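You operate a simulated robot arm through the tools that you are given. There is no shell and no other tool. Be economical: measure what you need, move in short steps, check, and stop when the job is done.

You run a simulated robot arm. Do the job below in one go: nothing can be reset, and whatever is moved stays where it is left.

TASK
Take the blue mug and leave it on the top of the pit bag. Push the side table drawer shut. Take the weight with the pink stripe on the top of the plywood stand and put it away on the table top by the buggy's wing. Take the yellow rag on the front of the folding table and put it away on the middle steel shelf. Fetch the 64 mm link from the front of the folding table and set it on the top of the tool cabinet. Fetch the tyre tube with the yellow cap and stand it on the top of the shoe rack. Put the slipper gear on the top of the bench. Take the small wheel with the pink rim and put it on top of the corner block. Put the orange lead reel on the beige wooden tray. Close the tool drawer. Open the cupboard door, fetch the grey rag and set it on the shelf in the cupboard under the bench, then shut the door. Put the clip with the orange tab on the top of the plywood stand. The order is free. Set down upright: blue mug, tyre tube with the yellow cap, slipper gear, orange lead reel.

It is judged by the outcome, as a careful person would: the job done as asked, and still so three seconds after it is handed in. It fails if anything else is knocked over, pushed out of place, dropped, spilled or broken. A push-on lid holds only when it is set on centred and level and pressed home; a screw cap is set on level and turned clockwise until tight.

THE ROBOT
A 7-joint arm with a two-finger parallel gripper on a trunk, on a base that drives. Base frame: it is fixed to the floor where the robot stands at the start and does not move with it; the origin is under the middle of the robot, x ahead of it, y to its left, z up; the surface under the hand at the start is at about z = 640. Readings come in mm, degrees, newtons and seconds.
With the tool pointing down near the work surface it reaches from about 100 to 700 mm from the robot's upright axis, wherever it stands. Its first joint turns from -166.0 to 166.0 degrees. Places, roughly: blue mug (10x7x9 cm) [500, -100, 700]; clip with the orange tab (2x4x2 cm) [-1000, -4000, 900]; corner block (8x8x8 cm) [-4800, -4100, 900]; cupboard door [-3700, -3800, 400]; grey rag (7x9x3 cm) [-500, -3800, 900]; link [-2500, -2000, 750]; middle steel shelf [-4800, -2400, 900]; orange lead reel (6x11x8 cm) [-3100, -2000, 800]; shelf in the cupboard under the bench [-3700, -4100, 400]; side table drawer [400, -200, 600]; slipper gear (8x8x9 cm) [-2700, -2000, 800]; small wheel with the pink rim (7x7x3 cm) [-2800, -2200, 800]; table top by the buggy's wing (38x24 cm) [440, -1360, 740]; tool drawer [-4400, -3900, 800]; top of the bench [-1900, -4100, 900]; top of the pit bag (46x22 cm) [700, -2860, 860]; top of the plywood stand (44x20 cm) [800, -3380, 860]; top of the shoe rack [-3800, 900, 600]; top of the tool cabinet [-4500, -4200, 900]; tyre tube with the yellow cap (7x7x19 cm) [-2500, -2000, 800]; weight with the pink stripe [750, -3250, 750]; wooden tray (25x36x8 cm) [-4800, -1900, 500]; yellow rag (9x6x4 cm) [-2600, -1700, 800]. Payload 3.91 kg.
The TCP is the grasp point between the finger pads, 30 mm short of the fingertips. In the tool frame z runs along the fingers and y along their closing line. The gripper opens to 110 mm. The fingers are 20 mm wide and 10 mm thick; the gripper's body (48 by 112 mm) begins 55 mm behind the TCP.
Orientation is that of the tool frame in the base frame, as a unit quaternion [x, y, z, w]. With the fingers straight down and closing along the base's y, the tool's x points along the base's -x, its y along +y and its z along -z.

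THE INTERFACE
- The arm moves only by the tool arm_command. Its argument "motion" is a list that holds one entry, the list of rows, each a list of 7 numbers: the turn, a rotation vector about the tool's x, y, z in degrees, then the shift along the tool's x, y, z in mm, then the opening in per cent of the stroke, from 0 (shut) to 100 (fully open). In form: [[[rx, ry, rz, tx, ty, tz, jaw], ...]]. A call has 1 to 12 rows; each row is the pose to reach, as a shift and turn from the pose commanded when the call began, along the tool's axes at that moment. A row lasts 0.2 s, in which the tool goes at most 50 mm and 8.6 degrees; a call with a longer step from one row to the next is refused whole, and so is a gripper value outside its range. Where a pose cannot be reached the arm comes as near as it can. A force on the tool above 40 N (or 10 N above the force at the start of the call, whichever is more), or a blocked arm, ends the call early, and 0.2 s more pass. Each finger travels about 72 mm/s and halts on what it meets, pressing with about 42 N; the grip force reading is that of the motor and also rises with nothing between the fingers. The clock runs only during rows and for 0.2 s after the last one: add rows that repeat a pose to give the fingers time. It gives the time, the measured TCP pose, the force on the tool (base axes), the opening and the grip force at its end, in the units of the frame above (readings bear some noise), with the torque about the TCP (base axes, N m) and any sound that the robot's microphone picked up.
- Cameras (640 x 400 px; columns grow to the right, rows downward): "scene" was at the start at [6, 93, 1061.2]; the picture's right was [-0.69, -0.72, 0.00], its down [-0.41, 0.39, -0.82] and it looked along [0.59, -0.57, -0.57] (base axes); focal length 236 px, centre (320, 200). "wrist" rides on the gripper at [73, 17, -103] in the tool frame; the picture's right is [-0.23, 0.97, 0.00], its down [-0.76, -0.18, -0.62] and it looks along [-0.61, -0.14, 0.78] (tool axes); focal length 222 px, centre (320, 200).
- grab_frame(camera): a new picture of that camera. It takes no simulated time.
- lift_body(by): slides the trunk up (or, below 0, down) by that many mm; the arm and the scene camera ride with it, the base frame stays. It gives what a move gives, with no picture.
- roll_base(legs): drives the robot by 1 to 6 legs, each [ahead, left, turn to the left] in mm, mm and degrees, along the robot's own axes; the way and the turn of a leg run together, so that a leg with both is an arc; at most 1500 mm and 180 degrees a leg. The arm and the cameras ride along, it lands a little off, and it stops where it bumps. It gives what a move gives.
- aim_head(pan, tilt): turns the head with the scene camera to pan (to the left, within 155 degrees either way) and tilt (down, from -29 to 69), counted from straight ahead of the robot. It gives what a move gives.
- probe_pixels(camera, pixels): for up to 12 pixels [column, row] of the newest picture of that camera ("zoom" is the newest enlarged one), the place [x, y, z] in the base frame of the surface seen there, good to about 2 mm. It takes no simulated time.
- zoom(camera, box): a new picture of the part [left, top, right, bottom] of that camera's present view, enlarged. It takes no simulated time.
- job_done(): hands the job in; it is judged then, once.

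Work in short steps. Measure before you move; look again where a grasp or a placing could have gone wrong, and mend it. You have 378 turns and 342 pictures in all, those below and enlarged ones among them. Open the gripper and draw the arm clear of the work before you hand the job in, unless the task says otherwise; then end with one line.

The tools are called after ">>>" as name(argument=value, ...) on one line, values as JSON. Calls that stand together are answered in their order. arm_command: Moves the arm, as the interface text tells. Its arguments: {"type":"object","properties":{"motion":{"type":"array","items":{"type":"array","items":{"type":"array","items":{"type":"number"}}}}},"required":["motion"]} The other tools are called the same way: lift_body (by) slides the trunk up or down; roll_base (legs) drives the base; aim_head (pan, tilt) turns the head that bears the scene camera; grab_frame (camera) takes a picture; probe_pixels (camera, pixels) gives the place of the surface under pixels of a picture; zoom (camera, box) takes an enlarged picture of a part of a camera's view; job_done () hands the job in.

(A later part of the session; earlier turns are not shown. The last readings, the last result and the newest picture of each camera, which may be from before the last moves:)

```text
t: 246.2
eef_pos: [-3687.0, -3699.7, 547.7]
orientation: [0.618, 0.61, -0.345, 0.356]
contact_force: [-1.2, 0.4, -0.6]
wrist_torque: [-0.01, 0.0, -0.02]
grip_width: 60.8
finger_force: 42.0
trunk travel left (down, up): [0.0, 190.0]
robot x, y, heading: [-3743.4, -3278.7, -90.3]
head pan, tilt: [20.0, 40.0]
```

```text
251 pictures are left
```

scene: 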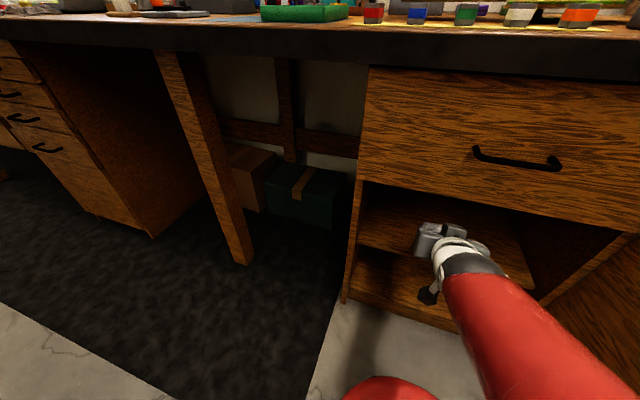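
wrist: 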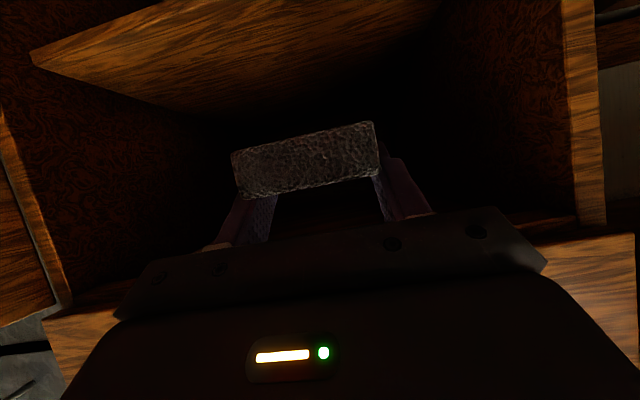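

Now there's room: I go in and down to about y -3885, z 402.

>>> arm_command(motion=[[[0, 0, 0, 20, -3, 40, 30], [0, 0, 0, 35, -8, 85, 30], [0, 0, 0, 38, -14, 130, 30], [0, 0, 0, 36, -20, 170, 30], [0, 0, 0, 34, -26, 205, 30], [0, 0, 0, 34, -30, 233, 30]]])

>>> grab_frame(camera="wrist")

>>> zoom(camera="scene", box=[340, 150, 600, 330])

```text
t: 247.6
eef_pos: [-3712.3, -3882.4, 399.5]
orientation: [0.618, 0.611, -0.344, 0.356]
contact_force: [0.4, 0.4, -0.3]
wrist_torque: [0.02, 0.0, -0.01]
grip_width: 60.9
finger_force: 41.5
out of reach, approached as far as the arm can: row 1, 2
trunk travel left (down, up): [0.0, 190.0]
robot x, y, heading: [-3740.3, -3278.7, -90.3]
head pan, tilt: [20.0, 40.0]
```

```text
250 pictures are left
```

wrist: 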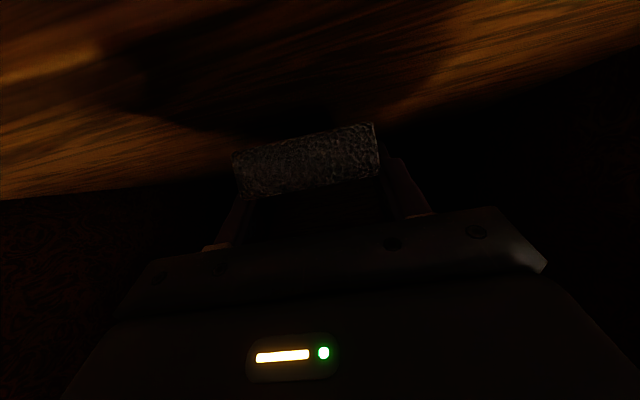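

```text
2.22 times, centred on (470, 240) of scene
```

zoom: 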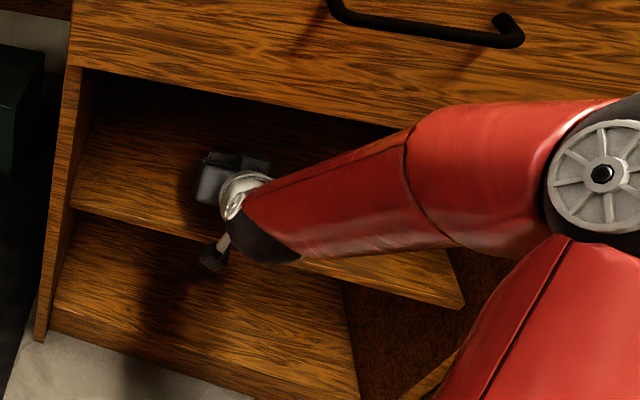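

I lower the last 17 mm onto the shelf, release, and back out along the tool's line.

>>> arm_command(motion=[[[0, 0, 0, 7, 0, 4, 30], [0, 0, 0, 12, 0, 7, 30], [0, 0, 0, 15, 0, 8.7, 30], [0, 0, 0, 15, 0, 8.7, 50], [0, 0, 0, 15, 0, 8.7, 75], [0, 0, 0, 15, 0, 8.7, 75]]])

>>> grab_frame(camera="wrist")

```text
t: 249.0
eef_pos: [-3712.9, -3883.3, 381.4]
orientation: [0.618, 0.61, -0.345, 0.356]
contact_force: [-0.1, -0.2, 0.2]
wrist_torque: [0.01, -0.02, 0.0]
grip_width: 82.1
finger_force: 0.1
trunk travel left (down, up): [0.0, 190.0]
robot x, y, heading: [-3742.3, -3284.2, -90.5]
head pan, tilt: [20.0, 40.0]
```

```text
248 pictures are left
```

wrist: 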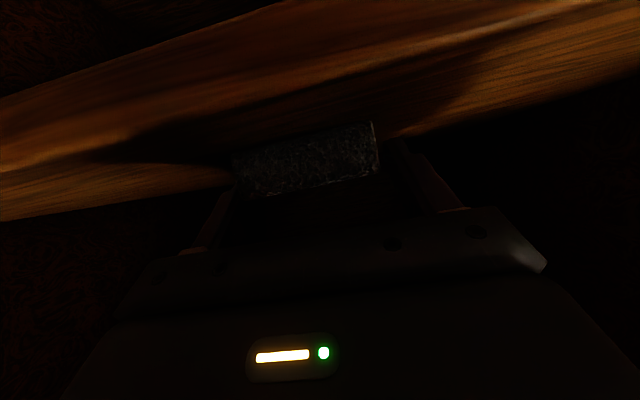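

Released. I back out along the path I came in by.

>>> arm_command(motion=[[[0, 0, 0, -5, 0, -30, 75], [0, 0, 0, -12, 4, -70, 75], [0, 0, 0, -15, 10, -110, 60], [0, 0, 0, -15, 16, -150, 30], [0, 0, 0, -15, 22, -190, 0], [0, 0, 0, -30, 30, -230, 0], [0, 0, 0, -40, 30, -275, 0]]])

>>> roll_base(legs=[[-220, 0, 0]])

>>> aim_head(pan=15, tilt=40)

>>> grab_frame(camera="scene")

>>> zoom(camera="scene", box=[340, 100, 540, 250])

```text
t: 250.6
eef_pos: [-3684.2, -3672.2, 567.3]
orientation: [0.618, 0.611, -0.344, 0.355]
contact_force: [-0.2, 0.3, 0.6]
wrist_torque: [0.02, 0.02, -0.01]
grip_width: 0.1
finger_force: 38.2
out of reach, approached as far as the arm can: row 5, 6, 7
trunk travel left (down, up): [0.0, 190.0]
robot x, y, heading: [-3743.8, -3281.0, -90.4]
head pan, tilt: [20.0, 40.0]
```

```text
t: 252.3
eef_pos: [-3683.0, -3454.4, 567.8]
orientation: [0.619, 0.611, -0.345, 0.355]
contact_force: [0.2, -0.8, 0.7]
wrist_torque: [0.02, -0.03, 0.0]
grip_width: 0.1
finger_force: 37.3
trunk travel left (down, up): [0.0, 190.0]
robot x, y, heading: [-3741.3, -3060.6, -90.5]
head pan, tilt: [20.0, 40.0]
```

```text
t: 252.9
eef_pos: [-3682.6, -3453.4, 566.6]
orientation: [0.618, 0.611, -0.345, 0.356]
contact_force: [-0.1, 0.4, 0.9]
wrist_torque: [0.03, -0.02, 0.02]
grip_width: 0.1
finger_force: 38.1
trunk travel left (down, up): [0.0, 190.0]
robot x, y, heading: [-3740.2, -3059.9, -90.3]
head pan, tilt: [15.0, 40.0]
```

```text
247 pictures are left
```

scene: 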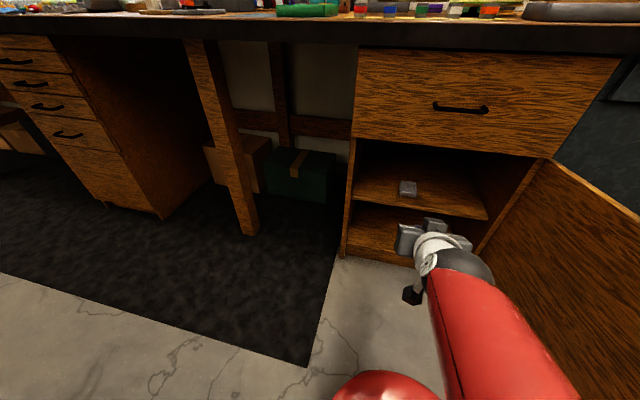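

```text
2.67 times, centred on (440, 175) of scene
```

zoom: 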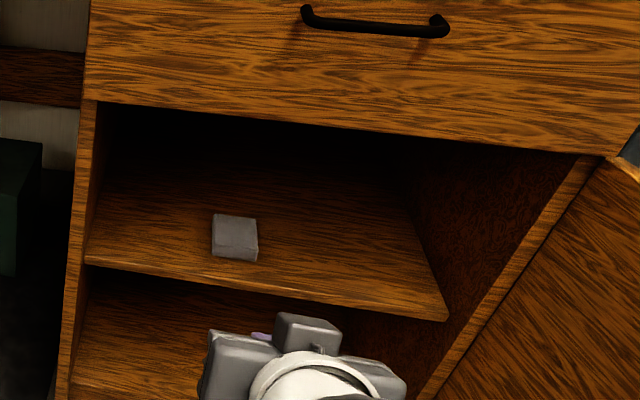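

The grey rag lies flat on the shelf. To shut the door I set the tool upright again, higher than the door top, to go around to its outer face.

>>> arm_command(motion=[[[0, 8, 0, -16, 0, -9, 0], [0, 16, 0, -32, 0, -18, 0], [0, 24, 0, -48, 0, -27, 0], [0, 32, 0, -64, 0, -36, 0], [0, 40, 0, -80, 0, -45, 0], [0, 48, 0, -96, 0, -55, 0], [0, 56, 0, -112, 0, -65, 0], [0, 60, 0, -120, 0, -70, 0]]])

>>> aim_head(pan=-15, tilt=45)

>>> grab_frame(camera="scene")

```text
t: 254.7
eef_pos: [-3686.7, -3453.7, 706.1]
orientation: [0.708, 0.706, 0.011, 0.0]
contact_force: [0.1, -0.5, -0.9]
wrist_torque: [0.01, 0.0, 0.01]
grip_width: 0.0
finger_force: 37.7
trunk travel left (down, up): [0.0, 190.0]
robot x, y, heading: [-3739.9, -3063.8, -90.4]
head pan, tilt: [15.0, 40.0]
```

```text
t: 255.7
eef_pos: [-3685.9, -3455.6, 704.9]
orientation: [0.708, 0.707, 0.011, 0.003]
contact_force: [-0.7, -0.6, -0.2]
wrist_torque: [0.01, -0.01, -0.01]
grip_width: 0.0
finger_force: 37.6
trunk travel left (down, up): [0.0, 190.0]
robot x, y, heading: [-3741.9, -3063.9, -90.5]
head pan, tilt: [-15.0, 45.0]
```

```text
245 pictures are left
```

scene: 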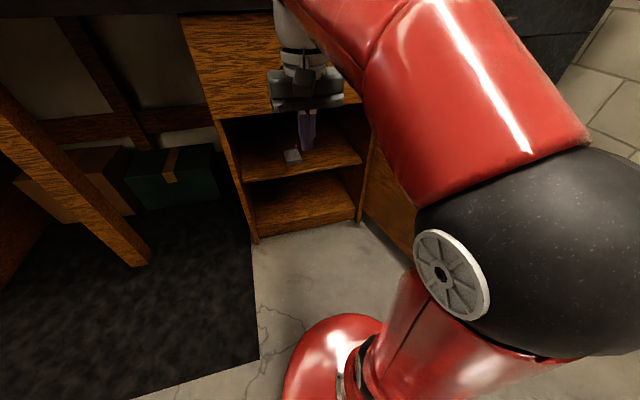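

I carry the closed fingers over the door to its outer side at about (-4165,-3370).

>>> arm_command(motion=[[[0, 0, 0, 8, -47, 0, 0], [0, 0, 0, 16, -94, 0, 0], [0, 0, 0, 24, -141, 0, 0], [0, 0, 0, 32, -188, 0, 0], [0, 0, 0, 40, -235, 0, 0], [0, 0, 0, 48, -282, 0, 0], [0, 0, 0, 56, -329, 0, 0], [0, 0, 0, 64, -376, 0, 0], [0, 0, 0, 72, -423, 0, 0], [0, 0, 0, 80, -470, 0, 0], [0, 0, 0, 80, -490, 0, 0]]])

>>> aim_head(pan=-20, tilt=40)

>>> grab_frame(camera="scene")

>>> grab_frame(camera="wrist")

```text
t: 258.1
eef_pos: [-4175.3, -3374.1, 697.2]
orientation: [0.708, 0.706, 0.011, 0.002]
contact_force: [-0.3, -0.2, 0.1]
wrist_torque: [0.02, 0.01, 0.0]
grip_width: 0.0
finger_force: 37.7
trunk travel left (down, up): [0.0, 190.0]
robot x, y, heading: [-3744.4, -3062.4, -90.5]
head pan, tilt: [-15.0, 45.0]
```

```text
t: 258.7
eef_pos: [-4173.8, -3374.4, 698.4]
orientation: [0.708, 0.707, 0.011, 0.002]
contact_force: [0.5, 0.0, 0.7]
wrist_torque: [0.0, 0.02, 0.04]
grip_width: 0.0
finger_force: 37.8
trunk travel left (down, up): [0.0, 190.0]
robot x, y, heading: [-3744.5, -3060.2, -90.3]
head pan, tilt: [-20.0, 40.0]
```

```text
244 pictures are left
```

scene: 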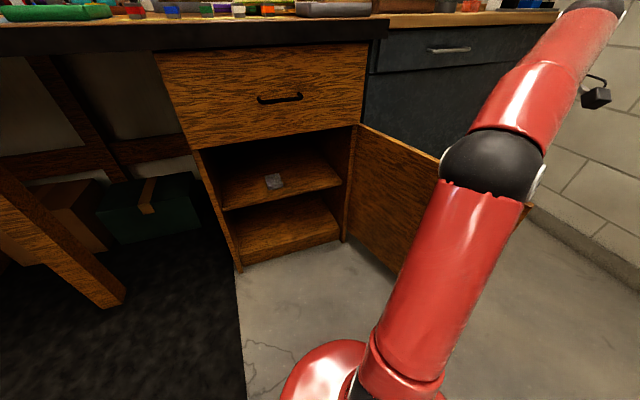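

```text
243 pictures are left
```

wrist: 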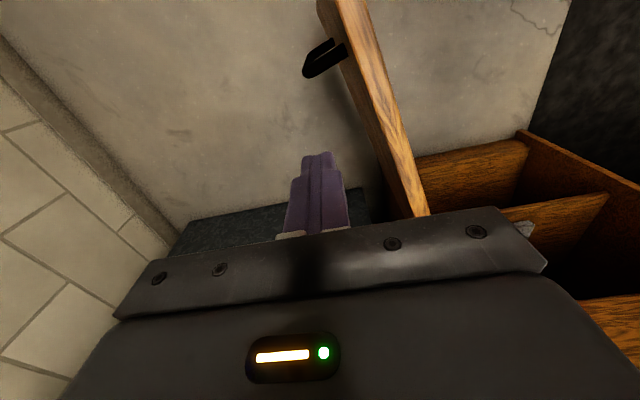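

The fingers are west of the door; I probe its top edge and handle.

>>> probe_pixels(camera="wrist", pixels=[[410, 190], [380, 110], [345, 30], [322, 60], [395, 120]])

```text
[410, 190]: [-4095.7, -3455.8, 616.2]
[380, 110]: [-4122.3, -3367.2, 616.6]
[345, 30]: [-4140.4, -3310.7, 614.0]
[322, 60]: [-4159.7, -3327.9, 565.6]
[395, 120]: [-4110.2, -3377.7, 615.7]
```

The door's outer face is ~40 mm from the fingers. To keep the door's sweep clear of my base I back 90 mm, reach the same spot again, then lower beside the door.

>>> roll_base(legs=[[-90, 0, 0]])

>>> arm_command(motion=[[[0, 0, 0, -45, 0, 0, 0], [0, 0, 0, -90, 0, 0, 0], [0, 0, 0, -90, 0, 40, 0], [0, 0, 0, -90, 0, 80, 0], [0, 0, 0, -90, 0, 101, 0]]])

```text
t: 259.8
eef_pos: [-4175.1, -3283.9, 698.7]
orientation: [0.708, 0.706, 0.011, 0.002]
contact_force: [-1.2, -0.6, -0.5]
wrist_torque: [-0.02, 0.01, 0.0]
grip_width: 0.0
finger_force: 37.8
trunk travel left (down, up): [0.0, 190.0]
robot x, y, heading: [-3741.1, -2972.3, -90.5]
head pan, tilt: [-20.0, 40.0]
```

```text
t: 261.0
eef_pos: [-4172.9, -3374.8, 596.0]
orientation: [0.707, 0.707, 0.01, 0.002]
contact_force: [-0.4, 0.0, -0.7]
wrist_torque: [0.01, 0.0, -0.03]
grip_width: 0.0
finger_force: 37.8
out of reach, approached as far as the arm can: row 2
trunk travel left (down, up): [0.0, 190.0]
robot x, y, heading: [-3738.1, -2974.3, -90.4]
head pan, tilt: [-20.0, 40.0]
```

I now sweep the door along its arc about the hinge, from ~104° to about 60°.

>>> arm_command(motion=[[[0, 0, 0, 5, 20, 0, 0], [0, 0, 0, 10, 39, 0, 0], [0, 0, 0, 20, 72, 0, 0], [0, 0, 0, 28, 106, 0, 0], [0, 0, 0, 32, 141, 0, 0], [0, 0, 0, 33, 176, 0, 0], [0, 0, 0, 32, 211, 0, 0], [0, 0, 0, 28, 245, 0, 0], [0, 0, 0, 20, 279, 0, 0], [0, 0, 0, 9, 312, 0, 0], [0, 0, 0, -5, 344, 0, 0]]])

>>> aim_head(pan=25, tilt=40)

>>> grab_frame(camera="scene")

>>> grab_frame(camera="wrist")

```text
t: 263.4
eef_pos: [-3828.2, -3378.7, 601.7]
orientation: [0.708, 0.706, 0.011, 0.002]
contact_force: [0.6, 0.3, 0.0]
wrist_torque: [-0.01, 0.01, -0.02]
grip_width: 0.1
finger_force: 37.8
trunk travel left (down, up): [0.0, 190.0]
robot x, y, heading: [-3738.4, -2975.1, -90.2]
head pan, tilt: [-20.0, 40.0]
```

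```text
t: 264.6
eef_pos: [-3827.8, -3378.6, 602.2]
orientation: [0.707, 0.707, 0.012, 0.003]
contact_force: [-0.9, -0.1, -0.1]
wrist_torque: [-0.02, 0.0, 0.0]
grip_width: 0.0
finger_force: 37.8
trunk travel left (down, up): [0.0, 190.0]
robot x, y, heading: [-3740.1, -2974.2, -90.2]
head pan, tilt: [25.0, 40.0]
```

```text
242 pictures are left
```

scene: 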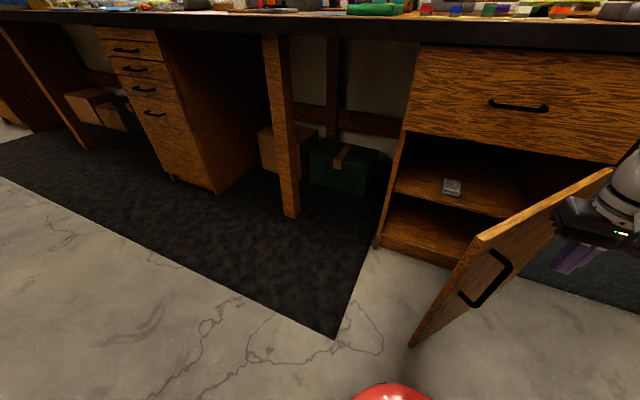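

```text
241 pictures are left
```

wrist: 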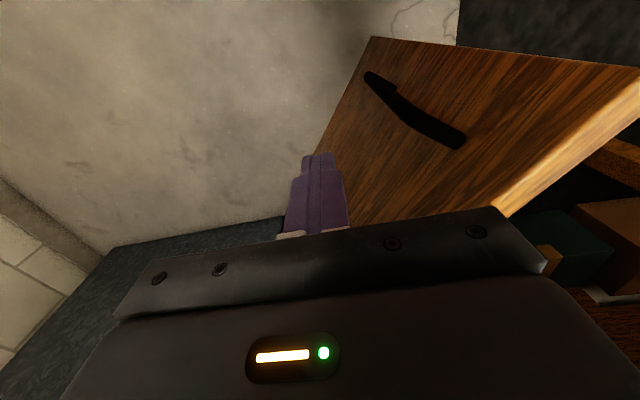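

Door at ~55° and following. I continue the sweep to about 20°.

>>> arm_command(motion=[[[0, 0, 0, -16, 30, 0, 0], [0, 0, 0, -34, 60, 0, 0], [0, 0, 0, -56, 88, 0, 0], [0, 0, 0, -79, 113, 0, 0], [0, 0, 0, -105, 137, 0, 0], [0, 0, 0, -132, 158, 0, 0], [0, 0, 0, -162, 176, 0, 0], [0, 0, 0, -193, 193, 0, 0]]])

>>> grab_frame(camera="scene")

```text
t: 266.4
eef_pos: [-3635.7, -3571.8, 604.2]
orientation: [0.708, 0.707, 0.011, 0.002]
contact_force: [-0.9, -0.2, -0.2]
wrist_torque: [-0.01, -0.04, 0.03]
grip_width: 0.0
finger_force: 37.8
trunk travel left (down, up): [0.0, 190.0]
robot x, y, heading: [-3740.2, -2971.6, -90.3]
head pan, tilt: [25.0, 40.0]
```

```text
240 pictures are left
```

scene: 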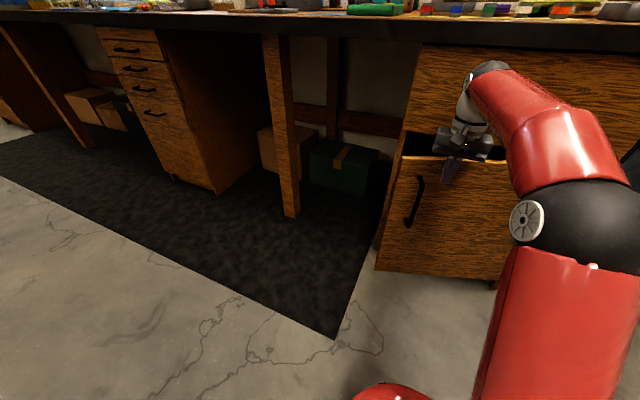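

Door at ~20°. For the last part I push on the handle bar so the gripper body stays off the drawer above: back off, lower in front of the bar, and bring the base 150 mm nearer.

>>> arm_command(motion=[[[0, 0, 0, 45, 0, 0, 0], [0, 0, 0, 90, 15, 0, 0], [0, 0, 0, 130, 35, 0, 0], [0, 0, 0, 170, 50, 0, 0], [0, 0, 0, 205, 62, 10, 0], [0, 0, 0, 205, 62, 40, 0], [0, 0, 0, 205, 62, 62, 0]]])

>>> roll_base(legs=[[145, 0, 0]])

>>> grab_frame(camera="wrist")

>>> grab_frame(camera="scene")

```text
t: 268.0
eef_pos: [-3572.5, -3365.5, 545.8]
orientation: [0.707, 0.707, 0.011, 0.003]
contact_force: [1.3, -0.7, -0.1]
wrist_torque: [-0.02, 0.01, 0.0]
grip_width: 0.2
finger_force: 37.8
trunk travel left (down, up): [0.0, 190.0]
robot x, y, heading: [-3737.7, -2972.4, -90.2]
head pan, tilt: [25.0, 40.0]
```

```text
t: 269.3
eef_pos: [-3574.6, -3511.2, 545.0]
orientation: [0.708, 0.707, 0.011, 0.002]
contact_force: [0.5, 0.6, 0.2]
wrist_torque: [0.0, 0.0, 0.04]
grip_width: 0.0
finger_force: 38.4
trunk travel left (down, up): [0.0, 190.0]
robot x, y, heading: [-3739.6, -3118.6, -90.3]
head pan, tilt: [25.0, 40.0]
```

```text
239 pictures are left
```

wrist: 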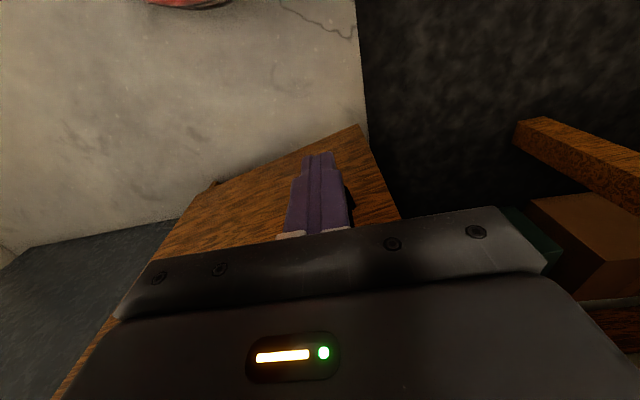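

```text
238 pictures are left
```

scene: 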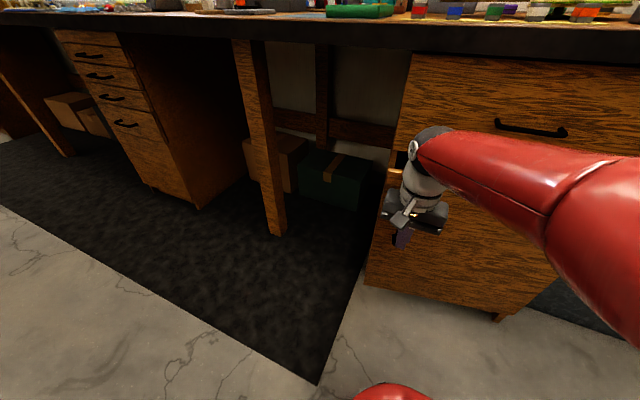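

I push the handle along the closing arc, slowly near the end.

>>> arm_command(motion=[[[0, 0, 0, -30, 5, 0, 0], [0, 0, 0, -60, 12, 0, 0], [0, 0, 0, -90, 18, 0, 0], [0, 0, 0, -115, 23, 0, 0], [0, 0, 0, -135, 27, 0, 0], [0, 0, 0, -150, 29, 0, 0], [0, 0, 0, -162, 31, 0, 0], [0, 0, 0, -172, 31, 0, 0], [0, 0, 0, -180, 32, 0, 0], [0, 0, 0, -188, 32, 0, 0], [0, 0, 0, -194, 32, 0, 0]]])

>>> grab_frame(camera="scene")

```text
t: 271.4
eef_pos: [-3542.9, -3686.7, 545.1]
orientation: [0.708, 0.706, 0.015, -0.004]
contact_force: [-5.7, 13.2, 5.3]
wrist_torque: [-0.29, -0.03, -0.1]
grip_width: 0.1
finger_force: 37.0
trunk travel left (down, up): [0.0, 190.0]
robot x, y, heading: [-3741.5, -3115.7, -90.0]
head pan, tilt: [25.0, 40.0]
stopped in row 10: the force on the tool passed its limit at 51 N (the readings are from after the stop); the commanded pose is now the measured one
```

```text
237 pictures are left
```

scene: 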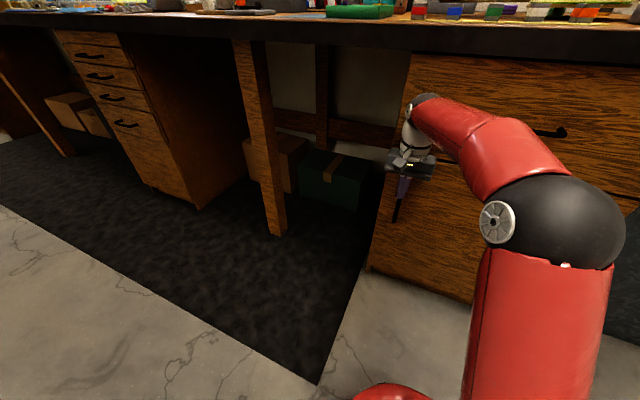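

The bar met its closed position (51 N at y≈-3697). I back off, raise, verify the door and then turn toward the folding table.

>>> arm_command(motion=[[[0, 0, 0, 45, 0, 0, 0], [0, 0, 0, 90, 0, 0, 0], [0, 0, 0, 135, 0, -20, 0], [0, 0, 0, 180, 0, -60, 0], [0, 0, 0, 220, 0, -85, 0], [0, 0, 0, 250, 0, -115, 0]]])

>>> lift_body(by=190)

>>> aim_head(pan=35, tilt=40)

>>> grab_frame(camera="scene")

>>> roll_base(legs=[[-250, 150, 0]])

>>> aim_head(pan=140, tilt=25)

>>> grab_frame(camera="scene")

```text
refused: row 4 steps farther than a row can; nothing moved
```

```text
t: 272.1
eef_pos: [-3540.9, -3686.8, 576.1]
orientation: [0.707, 0.707, 0.016, -0.004]
contact_force: [1.2, 0.8, 0.1]
wrist_torque: [0.0, 0.02, -0.02]
grip_width: 0.0
finger_force: 38.2
trunk travel left (down, up): [-33.0, 157.0]
robot x, y, heading: [-3738.4, -3116.3, -90.2]
head pan, tilt: [25.0, 40.0]
stopped: the force on the tool passed its limit at 47 N (the readings are from after the stop); the commanded pose is now the measured one
```

```text
t: 272.8
eef_pos: [-3541.5, -3687.1, 574.8]
orientation: [0.707, 0.707, 0.016, -0.004]
contact_force: [0.5, 0.4, -0.3]
wrist_torque: [-0.02, 0.01, 0.02]
grip_width: 0.0
finger_force: 37.7
trunk travel left (down, up): [-33.0, 157.0]
robot x, y, heading: [-3741.5, -3115.9, -90.3]
head pan, tilt: [35.0, 40.0]
```

```text
236 pictures are left
```

scene: 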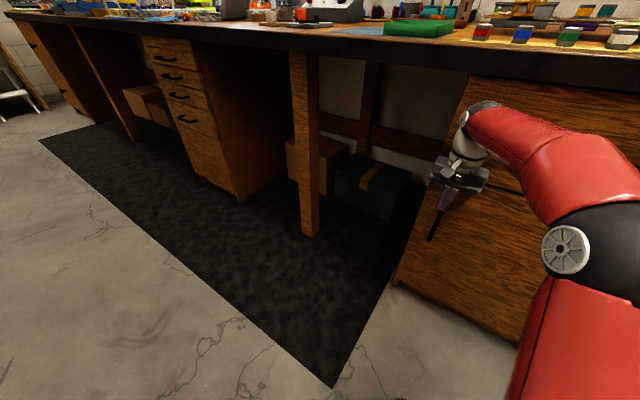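

```text
t: 274.8
eef_pos: [-3389.9, -3437.6, 574.2]
orientation: [0.708, 0.706, 0.015, -0.005]
contact_force: [0.3, -0.1, -0.1]
wrist_torque: [0.03, 0.01, 0.02]
grip_width: 0.2
finger_force: 37.8
trunk travel left (down, up): [-33.0, 157.0]
robot x, y, heading: [-3587.8, -2867.7, -90.6]
head pan, tilt: [35.0, 40.0]
```

```text
t: 276.6
eef_pos: [-3391.5, -3437.5, 574.8]
orientation: [0.708, 0.706, 0.015, -0.004]
contact_force: [0.4, 0.1, -0.2]
wrist_torque: [-0.03, -0.01, 0.0]
grip_width: 0.0
finger_force: 37.6
trunk travel left (down, up): [-33.0, 157.0]
robot x, y, heading: [-3592.4, -2868.7, -90.4]
head pan, tilt: [140.0, 25.0]
```

```text
235 pictures are left
```

scene: 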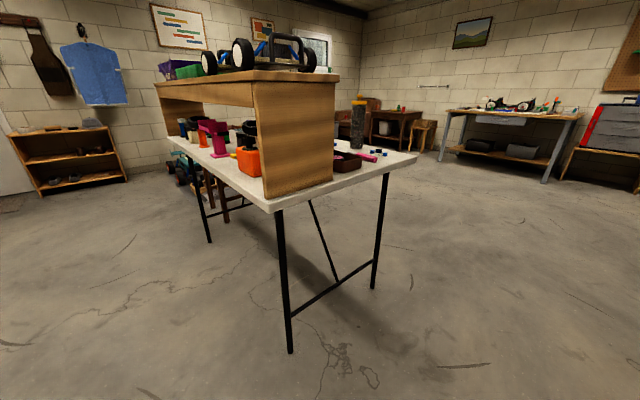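

The retreat row was refused as too long and the trunk lift touched something (47 N). I check the cupboard and bench front before going on.

>>> aim_head(pan=5, tilt=30)

>>> grab_frame(camera="scene")

```text
t: 278.8
eef_pos: [-3390.7, -3437.2, 574.4]
orientation: [0.708, 0.706, 0.015, -0.004]
contact_force: [0.3, -0.5, -0.7]
wrist_torque: [-0.02, 0.01, -0.01]
grip_width: 0.0
finger_force: 37.4
trunk travel left (down, up): [-33.0, 157.0]
robot x, y, heading: [-3588.1, -2864.6, -90.4]
head pan, tilt: [5.0, 30.0]
```

```text
234 pictures are left
```

scene: 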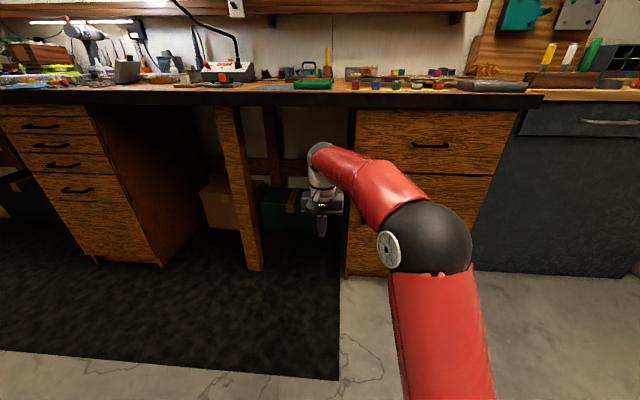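

Everything looks in place; I probe the door face at two ends and the drawer face.

>>> probe_pixels(camera="scene", pixels=[[355, 255], [360, 200], [485, 200], [480, 250], [400, 130], [470, 130], [385, 265], [620, 140]])

>>> arm_command(motion=[[[0, 0, 0, 40, -20, -10, 0], [0, 0, 0, 80, -40, -20, 0], [0, 0, 0, 120, -60, -35, 0], [0, 0, 0, 155, -90, -50, 0], [0, 0, 0, 185, -120, -65, 0], [0, 0, 0, 210, -150, -85, 0]]])

```text
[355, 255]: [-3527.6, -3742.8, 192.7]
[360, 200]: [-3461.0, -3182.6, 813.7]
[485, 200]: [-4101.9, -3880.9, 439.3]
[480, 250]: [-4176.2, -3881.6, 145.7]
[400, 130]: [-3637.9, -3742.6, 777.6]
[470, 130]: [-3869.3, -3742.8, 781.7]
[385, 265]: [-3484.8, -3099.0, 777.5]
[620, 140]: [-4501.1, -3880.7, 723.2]
```

```text
t: 280.2
eef_pos: [-3542.4, -3228.7, 663.9]
orientation: [0.707, 0.707, 0.015, -0.004]
contact_force: [-0.1, -0.5, 0.1]
wrist_torque: [-0.03, 0.01, 0.01]
grip_width: 0.0
finger_force: 37.4
trunk travel left (down, up): [-33.0, 157.0]
robot x, y, heading: [-3590.3, -2868.9, -90.4]
head pan, tilt: [5.0, 30.0]
```

The door is shut (face y≈-3743 at the handle side too). I raise the trunk and look at the folding table properly.

>>> lift_body(by=157)

>>> aim_head(pan=140, tilt=25)

>>> grab_frame(camera="scene")

>>> probe_pixels(camera="scene", pixels=[[200, 240], [270, 210], [415, 160], [285, 350], [375, 285], [330, 170], [165, 140], [245, 160], [205, 150], [360, 120], [45, 150], [255, 75]])

```text
t: 282.0
eef_pos: [-3540.4, -3229.1, 821.8]
orientation: [0.707, 0.707, 0.015, -0.004]
contact_force: [1.2, 0.1, 0.7]
wrist_torque: [0.0, 0.0, -0.02]
grip_width: 0.0
finger_force: 37.9
trunk travel left (down, up): [-190.0, 0.0]
robot x, y, heading: [-3590.6, -2869.5, -90.3]
head pan, tilt: [5.0, 30.0]
```

```text
t: 284.2
eef_pos: [-3541.4, -3229.2, 820.9]
orientation: [0.708, 0.706, 0.016, -0.004]
contact_force: [-0.8, -0.3, -0.5]
wrist_torque: [-0.04, -0.01, 0.01]
grip_width: 0.0
finger_force: 38.0
trunk travel left (down, up): [-190.0, 0.0]
robot x, y, heading: [-3589.9, -2864.1, -90.5]
head pan, tilt: [140.0, 25.0]
```

```text
233 pictures are left
```

scene: 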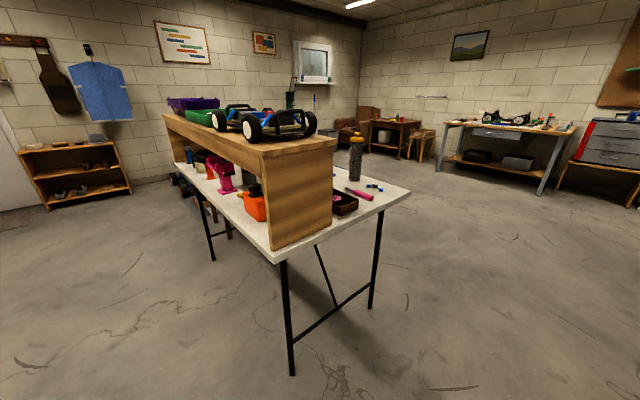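

```text
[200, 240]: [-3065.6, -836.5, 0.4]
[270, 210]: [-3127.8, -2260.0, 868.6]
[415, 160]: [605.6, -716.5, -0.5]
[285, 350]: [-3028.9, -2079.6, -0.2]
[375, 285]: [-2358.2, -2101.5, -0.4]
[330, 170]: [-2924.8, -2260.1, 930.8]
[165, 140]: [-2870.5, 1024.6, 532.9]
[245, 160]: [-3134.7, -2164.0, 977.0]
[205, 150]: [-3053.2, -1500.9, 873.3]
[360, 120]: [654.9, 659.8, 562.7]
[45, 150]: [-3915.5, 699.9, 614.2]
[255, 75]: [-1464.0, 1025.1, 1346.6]
```

The table runs along y; riser on its west part, small items on the east side. I drive round the south end to the east side and face west.

>>> roll_base(legs=[[0, 1450, 0], [0, 340, 0], [-870, 0, 0], [0, 0, -90]])

>>> aim_head(pan=20, tilt=30)

>>> grab_frame(camera="scene")

>>> aim_head(pan=-35, tilt=30)

>>> grab_frame(camera="scene")

```text
t: 301.2
eef_pos: [-2152.8, -2070.6, 821.6]
orientation: [1.0, 0.001, 0.014, 0.007]
contact_force: [-0.3, -0.1, 0.7]
wrist_torque: [0.01, 0.0, 0.01]
grip_width: 0.0
finger_force: 37.6
trunk travel left (down, up): [-190.0, 0.0]
robot x, y, heading: [-1789.9, -2021.5, 179.5]
head pan, tilt: [140.0, 25.0]
```

```text
t: 303.2
eef_pos: [-2153.7, -2070.2, 822.0]
orientation: [1.0, 0.001, 0.014, 0.007]
contact_force: [-0.4, -0.5, 0.3]
wrist_torque: [-0.01, 0.0, 0.0]
grip_width: 0.2
finger_force: 37.5
trunk travel left (down, up): [-190.0, 0.0]
robot x, y, heading: [-1791.5, -2022.5, 179.7]
head pan, tilt: [20.0, 30.0]
```

```text
232 pictures are left
```

scene: 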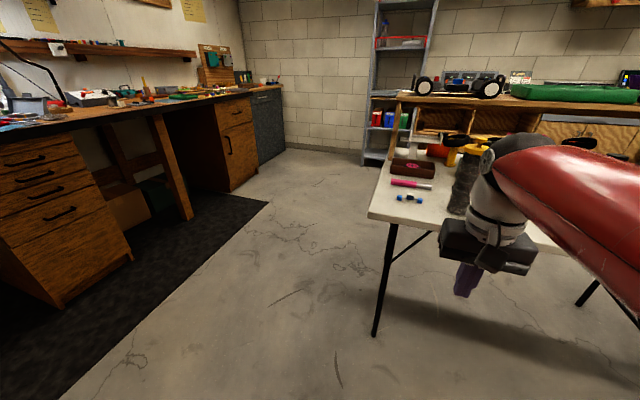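

```text
t: 304.4
eef_pos: [-2153.3, -2070.7, 822.8]
orientation: [1.0, 0.001, 0.013, 0.007]
contact_force: [-0.5, -0.2, 0.0]
wrist_torque: [-0.03, 0.0, 0.01]
grip_width: 0.1
finger_force: 37.6
trunk travel left (down, up): [-190.0, 0.0]
robot x, y, heading: [-1791.3, -2021.1, 179.8]
head pan, tilt: [-35.0, 30.0]
```

```text
231 pictures are left
```

scene: 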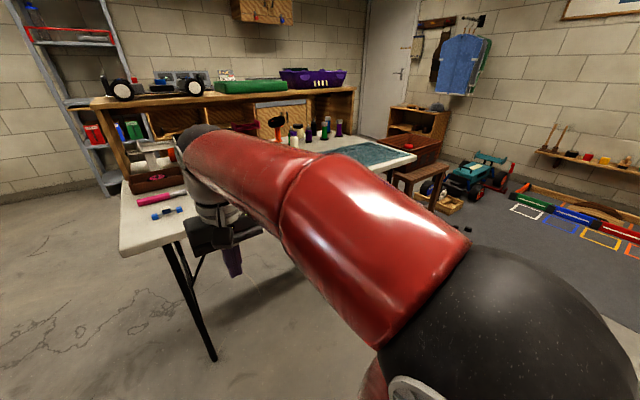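

The arm hides the table. I swing it to my left and up, so the head can see the items.

>>> arm_command(motion=[[[0, 0, 0, 22, 38, -18, 0], [0, 0, 0, 44, 76, -36, 30], [0, 0, 0, 66, 114, -54, 60], [0, 0, 0, 88, 152, -72, 100], [0, 0, 0, 110, 190, -90, 100], [0, 0, 0, 132, 228, -108, 100], [0, 0, 0, 153, 266, -126, 100], [0, 0, 0, 175, 306, -130, 100]]])

>>> aim_head(pan=-10, tilt=25)

>>> grab_frame(camera="scene")

```text
t: 306.2
eef_pos: [-1980.9, -2374.0, 961.7]
orientation: [1.0, 0.0, 0.013, 0.008]
contact_force: [0.1, 0.4, 1.2]
wrist_torque: [-0.01, 0.0, 0.01]
grip_width: 109.8
finger_force: 0.1
trunk travel left (down, up): [-190.0, 0.0]
robot x, y, heading: [-1788.3, -2018.2, 179.7]
head pan, tilt: [-35.0, 30.0]
```

```text
t: 307.1
eef_pos: [-1980.1, -2373.5, 960.8]
orientation: [1.0, 0.0, 0.014, 0.008]
contact_force: [1.2, 0.1, -0.1]
wrist_torque: [-0.02, 0.03, -0.03]
grip_width: 109.8
finger_force: 0.0
trunk travel left (down, up): [-190.0, 0.0]
robot x, y, heading: [-1787.9, -2020.0, 179.5]
head pan, tilt: [-10.0, 25.0]
```

```text
230 pictures are left
```

scene: 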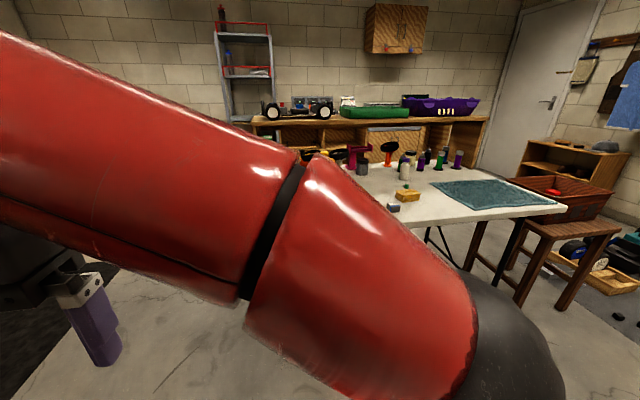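

I shift the base 450 mm to my left so the whole table lies to the right of the arm.

>>> roll_base(legs=[[0, 500, 0]])

>>> aim_head(pan=-32, tilt=25)

>>> grab_frame(camera="scene")

>>> zoom(camera="scene", box=[180, 80, 400, 240])

```text
t: 310.1
eef_pos: [-1983.9, -2875.9, 960.8]
orientation: [1.0, 0.0, 0.013, 0.008]
contact_force: [-0.2, -0.3, -0.2]
wrist_torque: [-0.01, 0.01, 0.03]
grip_width: 109.8
finger_force: 0.0
trunk travel left (down, up): [-190.0, 0.0]
robot x, y, heading: [-1791.9, -2524.1, 179.8]
head pan, tilt: [-10.0, 25.0]
```

```text
t: 310.9
eef_pos: [-1982.3, -2876.6, 959.7]
orientation: [1.0, 0.0, 0.013, 0.008]
contact_force: [-0.5, 0.2, -0.1]
wrist_torque: [-0.01, 0.01, -0.03]
grip_width: 110.1
finger_force: 0.0
trunk travel left (down, up): [-190.0, 0.0]
robot x, y, heading: [-1794.3, -2524.3, 180.0]
head pan, tilt: [-32.0, 25.0]
```

```text
229 pictures are left
```

scene: 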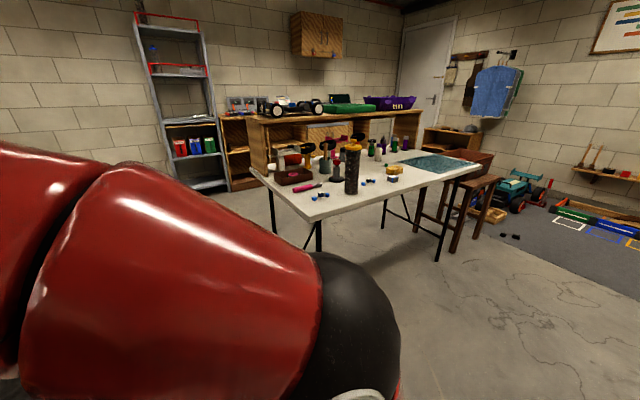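

```text
2.50 times, centred on (290, 160) of scene
```

zoom: 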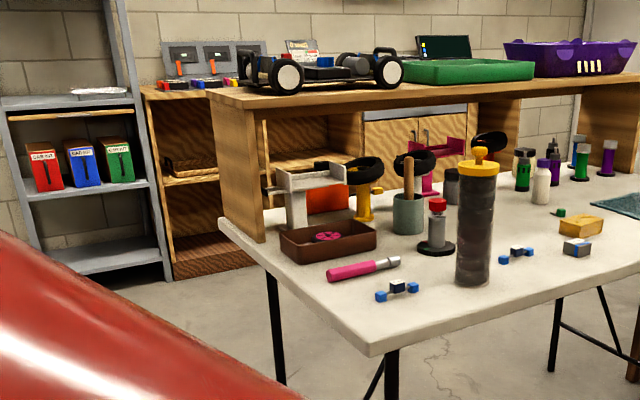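

A clear view. I probe the candidates: tube, links, rag, red-capped piece, brown box with pink wheel.

>>> probe_pixels(camera="zoom", pixels=[[480, 160], [475, 230], [398, 287], [382, 297], [412, 287], [515, 252], [577, 222], [577, 250], [437, 230], [327, 236], [410, 210], [325, 200]])

>>> zoom(camera="scene", box=[270, 130, 410, 215])

```text
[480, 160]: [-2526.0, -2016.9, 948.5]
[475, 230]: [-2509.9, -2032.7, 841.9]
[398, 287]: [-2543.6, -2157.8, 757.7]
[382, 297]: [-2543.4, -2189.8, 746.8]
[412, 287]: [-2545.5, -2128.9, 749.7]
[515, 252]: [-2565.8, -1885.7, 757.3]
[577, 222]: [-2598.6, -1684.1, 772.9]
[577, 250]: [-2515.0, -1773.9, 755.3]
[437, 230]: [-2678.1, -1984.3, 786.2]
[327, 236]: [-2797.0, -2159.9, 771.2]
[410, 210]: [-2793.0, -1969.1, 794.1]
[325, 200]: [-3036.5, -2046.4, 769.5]
```

```text
4.57 times, centred on (340, 172) of scene
```

zoom: 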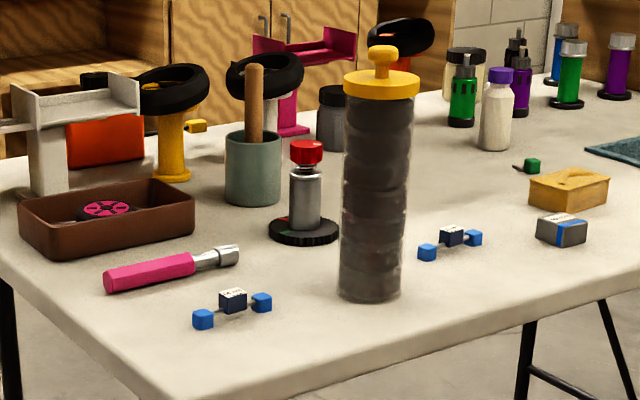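

There are two links; I enlarge them to read their labels.

>>> zoom(camera="scene", box=[308, 188, 334, 204])

>>> zoom(camera="scene", box=[355, 175, 381, 191])

>>> zoom(camera="scene", box=[378, 170, 408, 190])

```text
16.00 times, centred on (321, 196) of scene
```

zoom: 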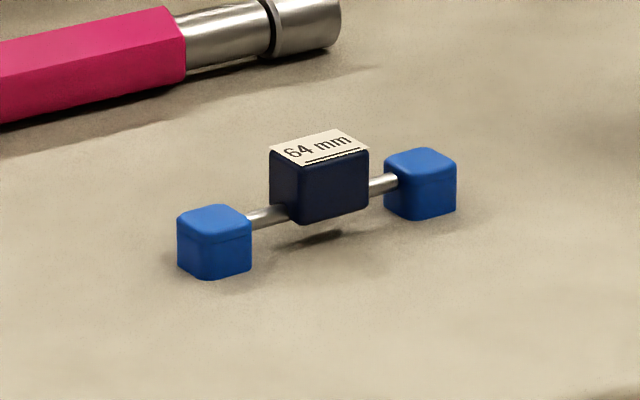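

```text
16.00 times, centred on (368, 183) of scene
```

zoom: 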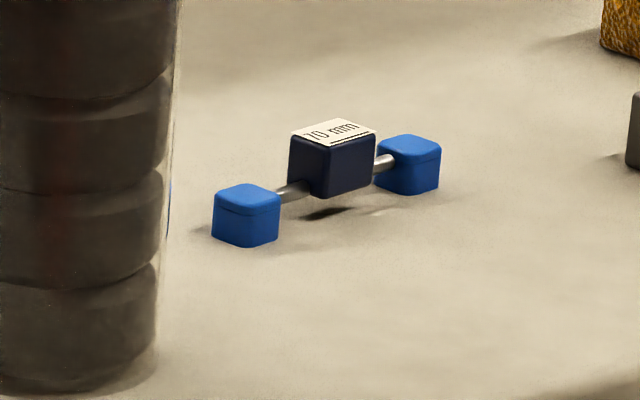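

```text
16.00 times, centred on (393, 180) of scene
```

zoom: 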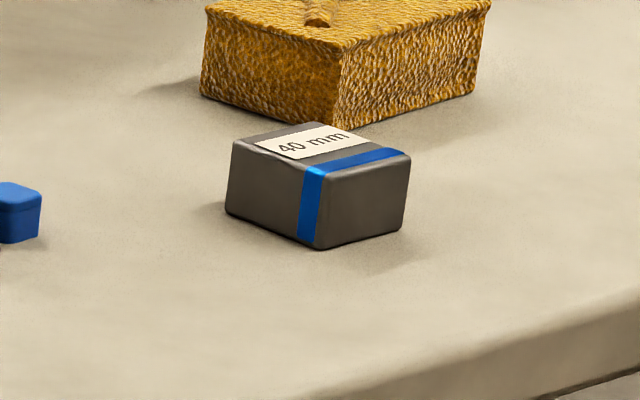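

The 64 mm link is the one at (-2544,-2158). First the tyre tube, which stands in front of the gear; I swing the arm ahead and tilt the tool horizontal for a side grasp below the cap.

>>> arm_command(motion=[[[0, 0, 0, -23, -39, 0, 100], [0, 0, 0, -46, -78, 0, 100], [0, 0, 0, -69, -117, 0, 100], [0, 0, 0, -92, -156, 0, 100], [0, 0, 0, -115, -195, 0, 100], [0, 0, 0, -138, -234, 0, 100], [0, 0, 0, -161, -273, 0, 100], [0, 0, 0, -184, -312, 0, 100], [0, 0, 0, -207, -350, 0, 100]]])

>>> arm_command(motion=[[[0, -8.2, 0, -4, 0, 8, 100], [0, -16.4, 0, -8, 0, 16, 100], [0, -24.6, 0, -12, 0, 24, 100], [0, -32.8, 0, -16, 0, 32, 100], [0, -41, 0, -20, 0, 40, 100], [0, -49.2, 0, -24, 0, 48, 100], [0, -57.4, 0, -28, 0, 56, 100], [0, -65.6, 0, -32, 0, 64, 100], [0, -73.8, 0, -36, 0, 72, 100], [0, -82, 0, -40, 0, 80, 100], [0, -90, 0, -44, 0, 85, 100]]])

>>> roll_base(legs=[[80, -500, 0]])

>>> grab_frame(camera="wrist")

>>> aim_head(pan=10, tilt=25)

>>> grab_frame(camera="scene")

```text
t: 312.9
eef_pos: [-2192.7, -2526.3, 948.8]
orientation: [1.0, 0.0, 0.014, 0.008]
contact_force: [0.1, -0.5, 0.0]
wrist_torque: [0.0, -0.02, -0.01]
grip_width: 110.0
finger_force: 0.1
trunk travel left (down, up): [-190.0, 0.0]
robot x, y, heading: [-1796.0, -2524.4, 179.8]
head pan, tilt: [-32.0, 25.0]
```

```text
t: 315.3
eef_pos: [-2232.1, -2527.4, 863.2]
orientation: [0.716, -0.005, -0.698, 0.007]
contact_force: [0.5, -0.3, -0.1]
wrist_torque: [0.0, -0.03, 0.0]
grip_width: 109.8
finger_force: 0.0
trunk travel left (down, up): [-190.0, 0.0]
robot x, y, heading: [-1793.6, -2521.3, 179.7]
head pan, tilt: [-32.0, 25.0]
```

```text
t: 318.3
eef_pos: [-2310.3, -2029.7, 863.6]
orientation: [0.717, -0.006, -0.697, 0.006]
contact_force: [-0.4, 0.1, 0.6]
wrist_torque: [0.01, -0.01, 0.0]
grip_width: 109.9
finger_force: 0.1
trunk travel left (down, up): [-190.0, 0.0]
robot x, y, heading: [-1870.0, -2025.0, 179.5]
head pan, tilt: [-32.0, 25.0]
```

```text
223 pictures are left
```

wrist: 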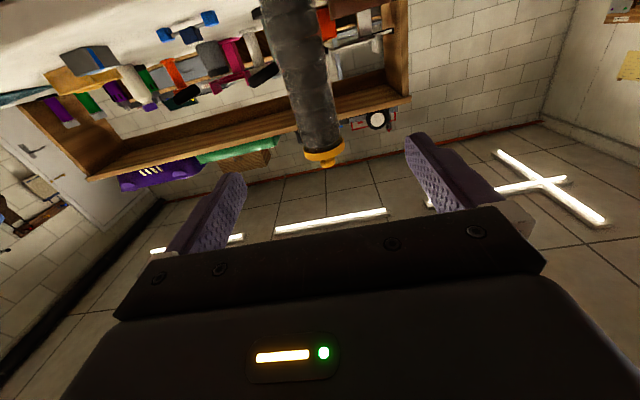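

```text
t: 319.4
eef_pos: [-2309.4, -2028.4, 863.2]
orientation: [0.717, -0.006, -0.697, 0.006]
contact_force: [0.2, 0.1, 0.0]
wrist_torque: [-0.03, -0.02, 0.02]
grip_width: 109.8
finger_force: 0.0
trunk travel left (down, up): [-190.0, 0.0]
robot x, y, heading: [-1870.5, -2026.7, 179.7]
head pan, tilt: [10.0, 25.0]
```

```text
222 pictures are left
```

scene: 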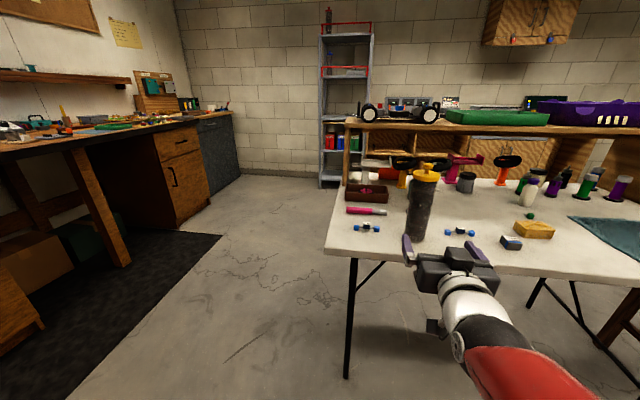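

The tube is seen in both views. I probe its sides and cap.

>>> zoom(camera="scene", box=[370, 150, 480, 250])

>>> probe_pixels(camera="wrist", pixels=[[285, 80], [305, 80], [325, 80], [300, 120], [318, 120], [337, 120], [325, 155], [325, 163]])

```text
4.00 times, centred on (425, 200) of scene
```

zoom: 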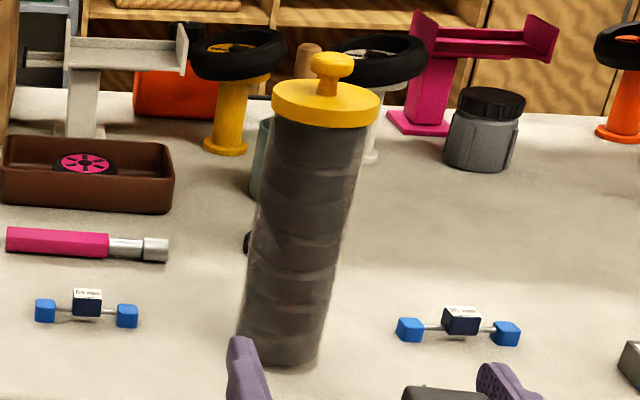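

```text
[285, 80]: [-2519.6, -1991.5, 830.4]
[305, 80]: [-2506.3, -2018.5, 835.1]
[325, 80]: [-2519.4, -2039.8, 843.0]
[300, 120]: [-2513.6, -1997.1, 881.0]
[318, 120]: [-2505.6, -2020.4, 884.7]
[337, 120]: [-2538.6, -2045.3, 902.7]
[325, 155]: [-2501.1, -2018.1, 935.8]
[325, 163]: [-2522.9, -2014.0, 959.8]
```

Tube axis ≈(-2537,-2016), body radius ~31 below the cap. I centre and advance to it at z≈864, then close.

>>> arm_command(motion=[[[0, 0, 0, 0, -13, 30, 100], [0, 0, 0, 0, -13, 75, 100], [0, 0, 0, 0, -13, 120, 100], [0, 0, 0, 0, -13, 165, 100], [0, 0, 0, 0, -13, 200, 100], [0, 0, 0, 0, -13, 225, 100], [0, 0, 0, 0, -13, 225, 75], [0, 0, 0, 0, -13, 225, 60]]])

>>> grab_frame(camera="wrist")

>>> zoom(camera="scene", box=[370, 130, 530, 250])

```text
t: 321.2
eef_pos: [-2533.4, -2016.1, 857.4]
orientation: [0.716, -0.005, -0.698, 0.006]
contact_force: [-0.3, -0.4, -0.5]
wrist_torque: [0.0, -0.01, 0.03]
grip_width: 66.2
finger_force: 0.1
trunk travel left (down, up): [-190.0, 0.0]
robot x, y, heading: [-1867.9, -2027.3, 179.7]
head pan, tilt: [10.0, 25.0]
```

```text
220 pictures are left
```

wrist: 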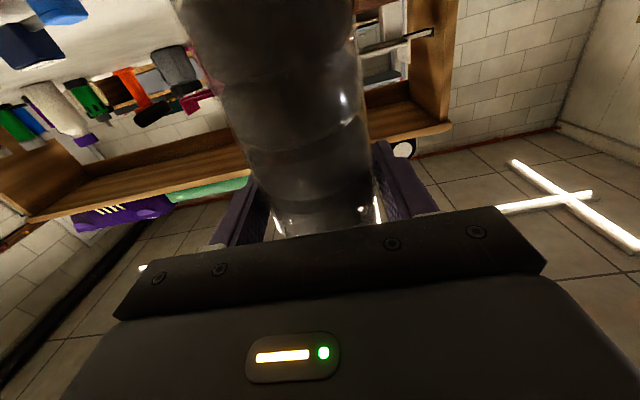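

```text
3.33 times, centred on (450, 190) of scene
```

zoom: 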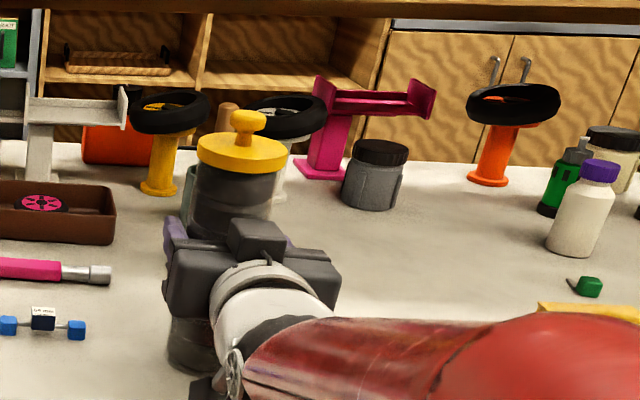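

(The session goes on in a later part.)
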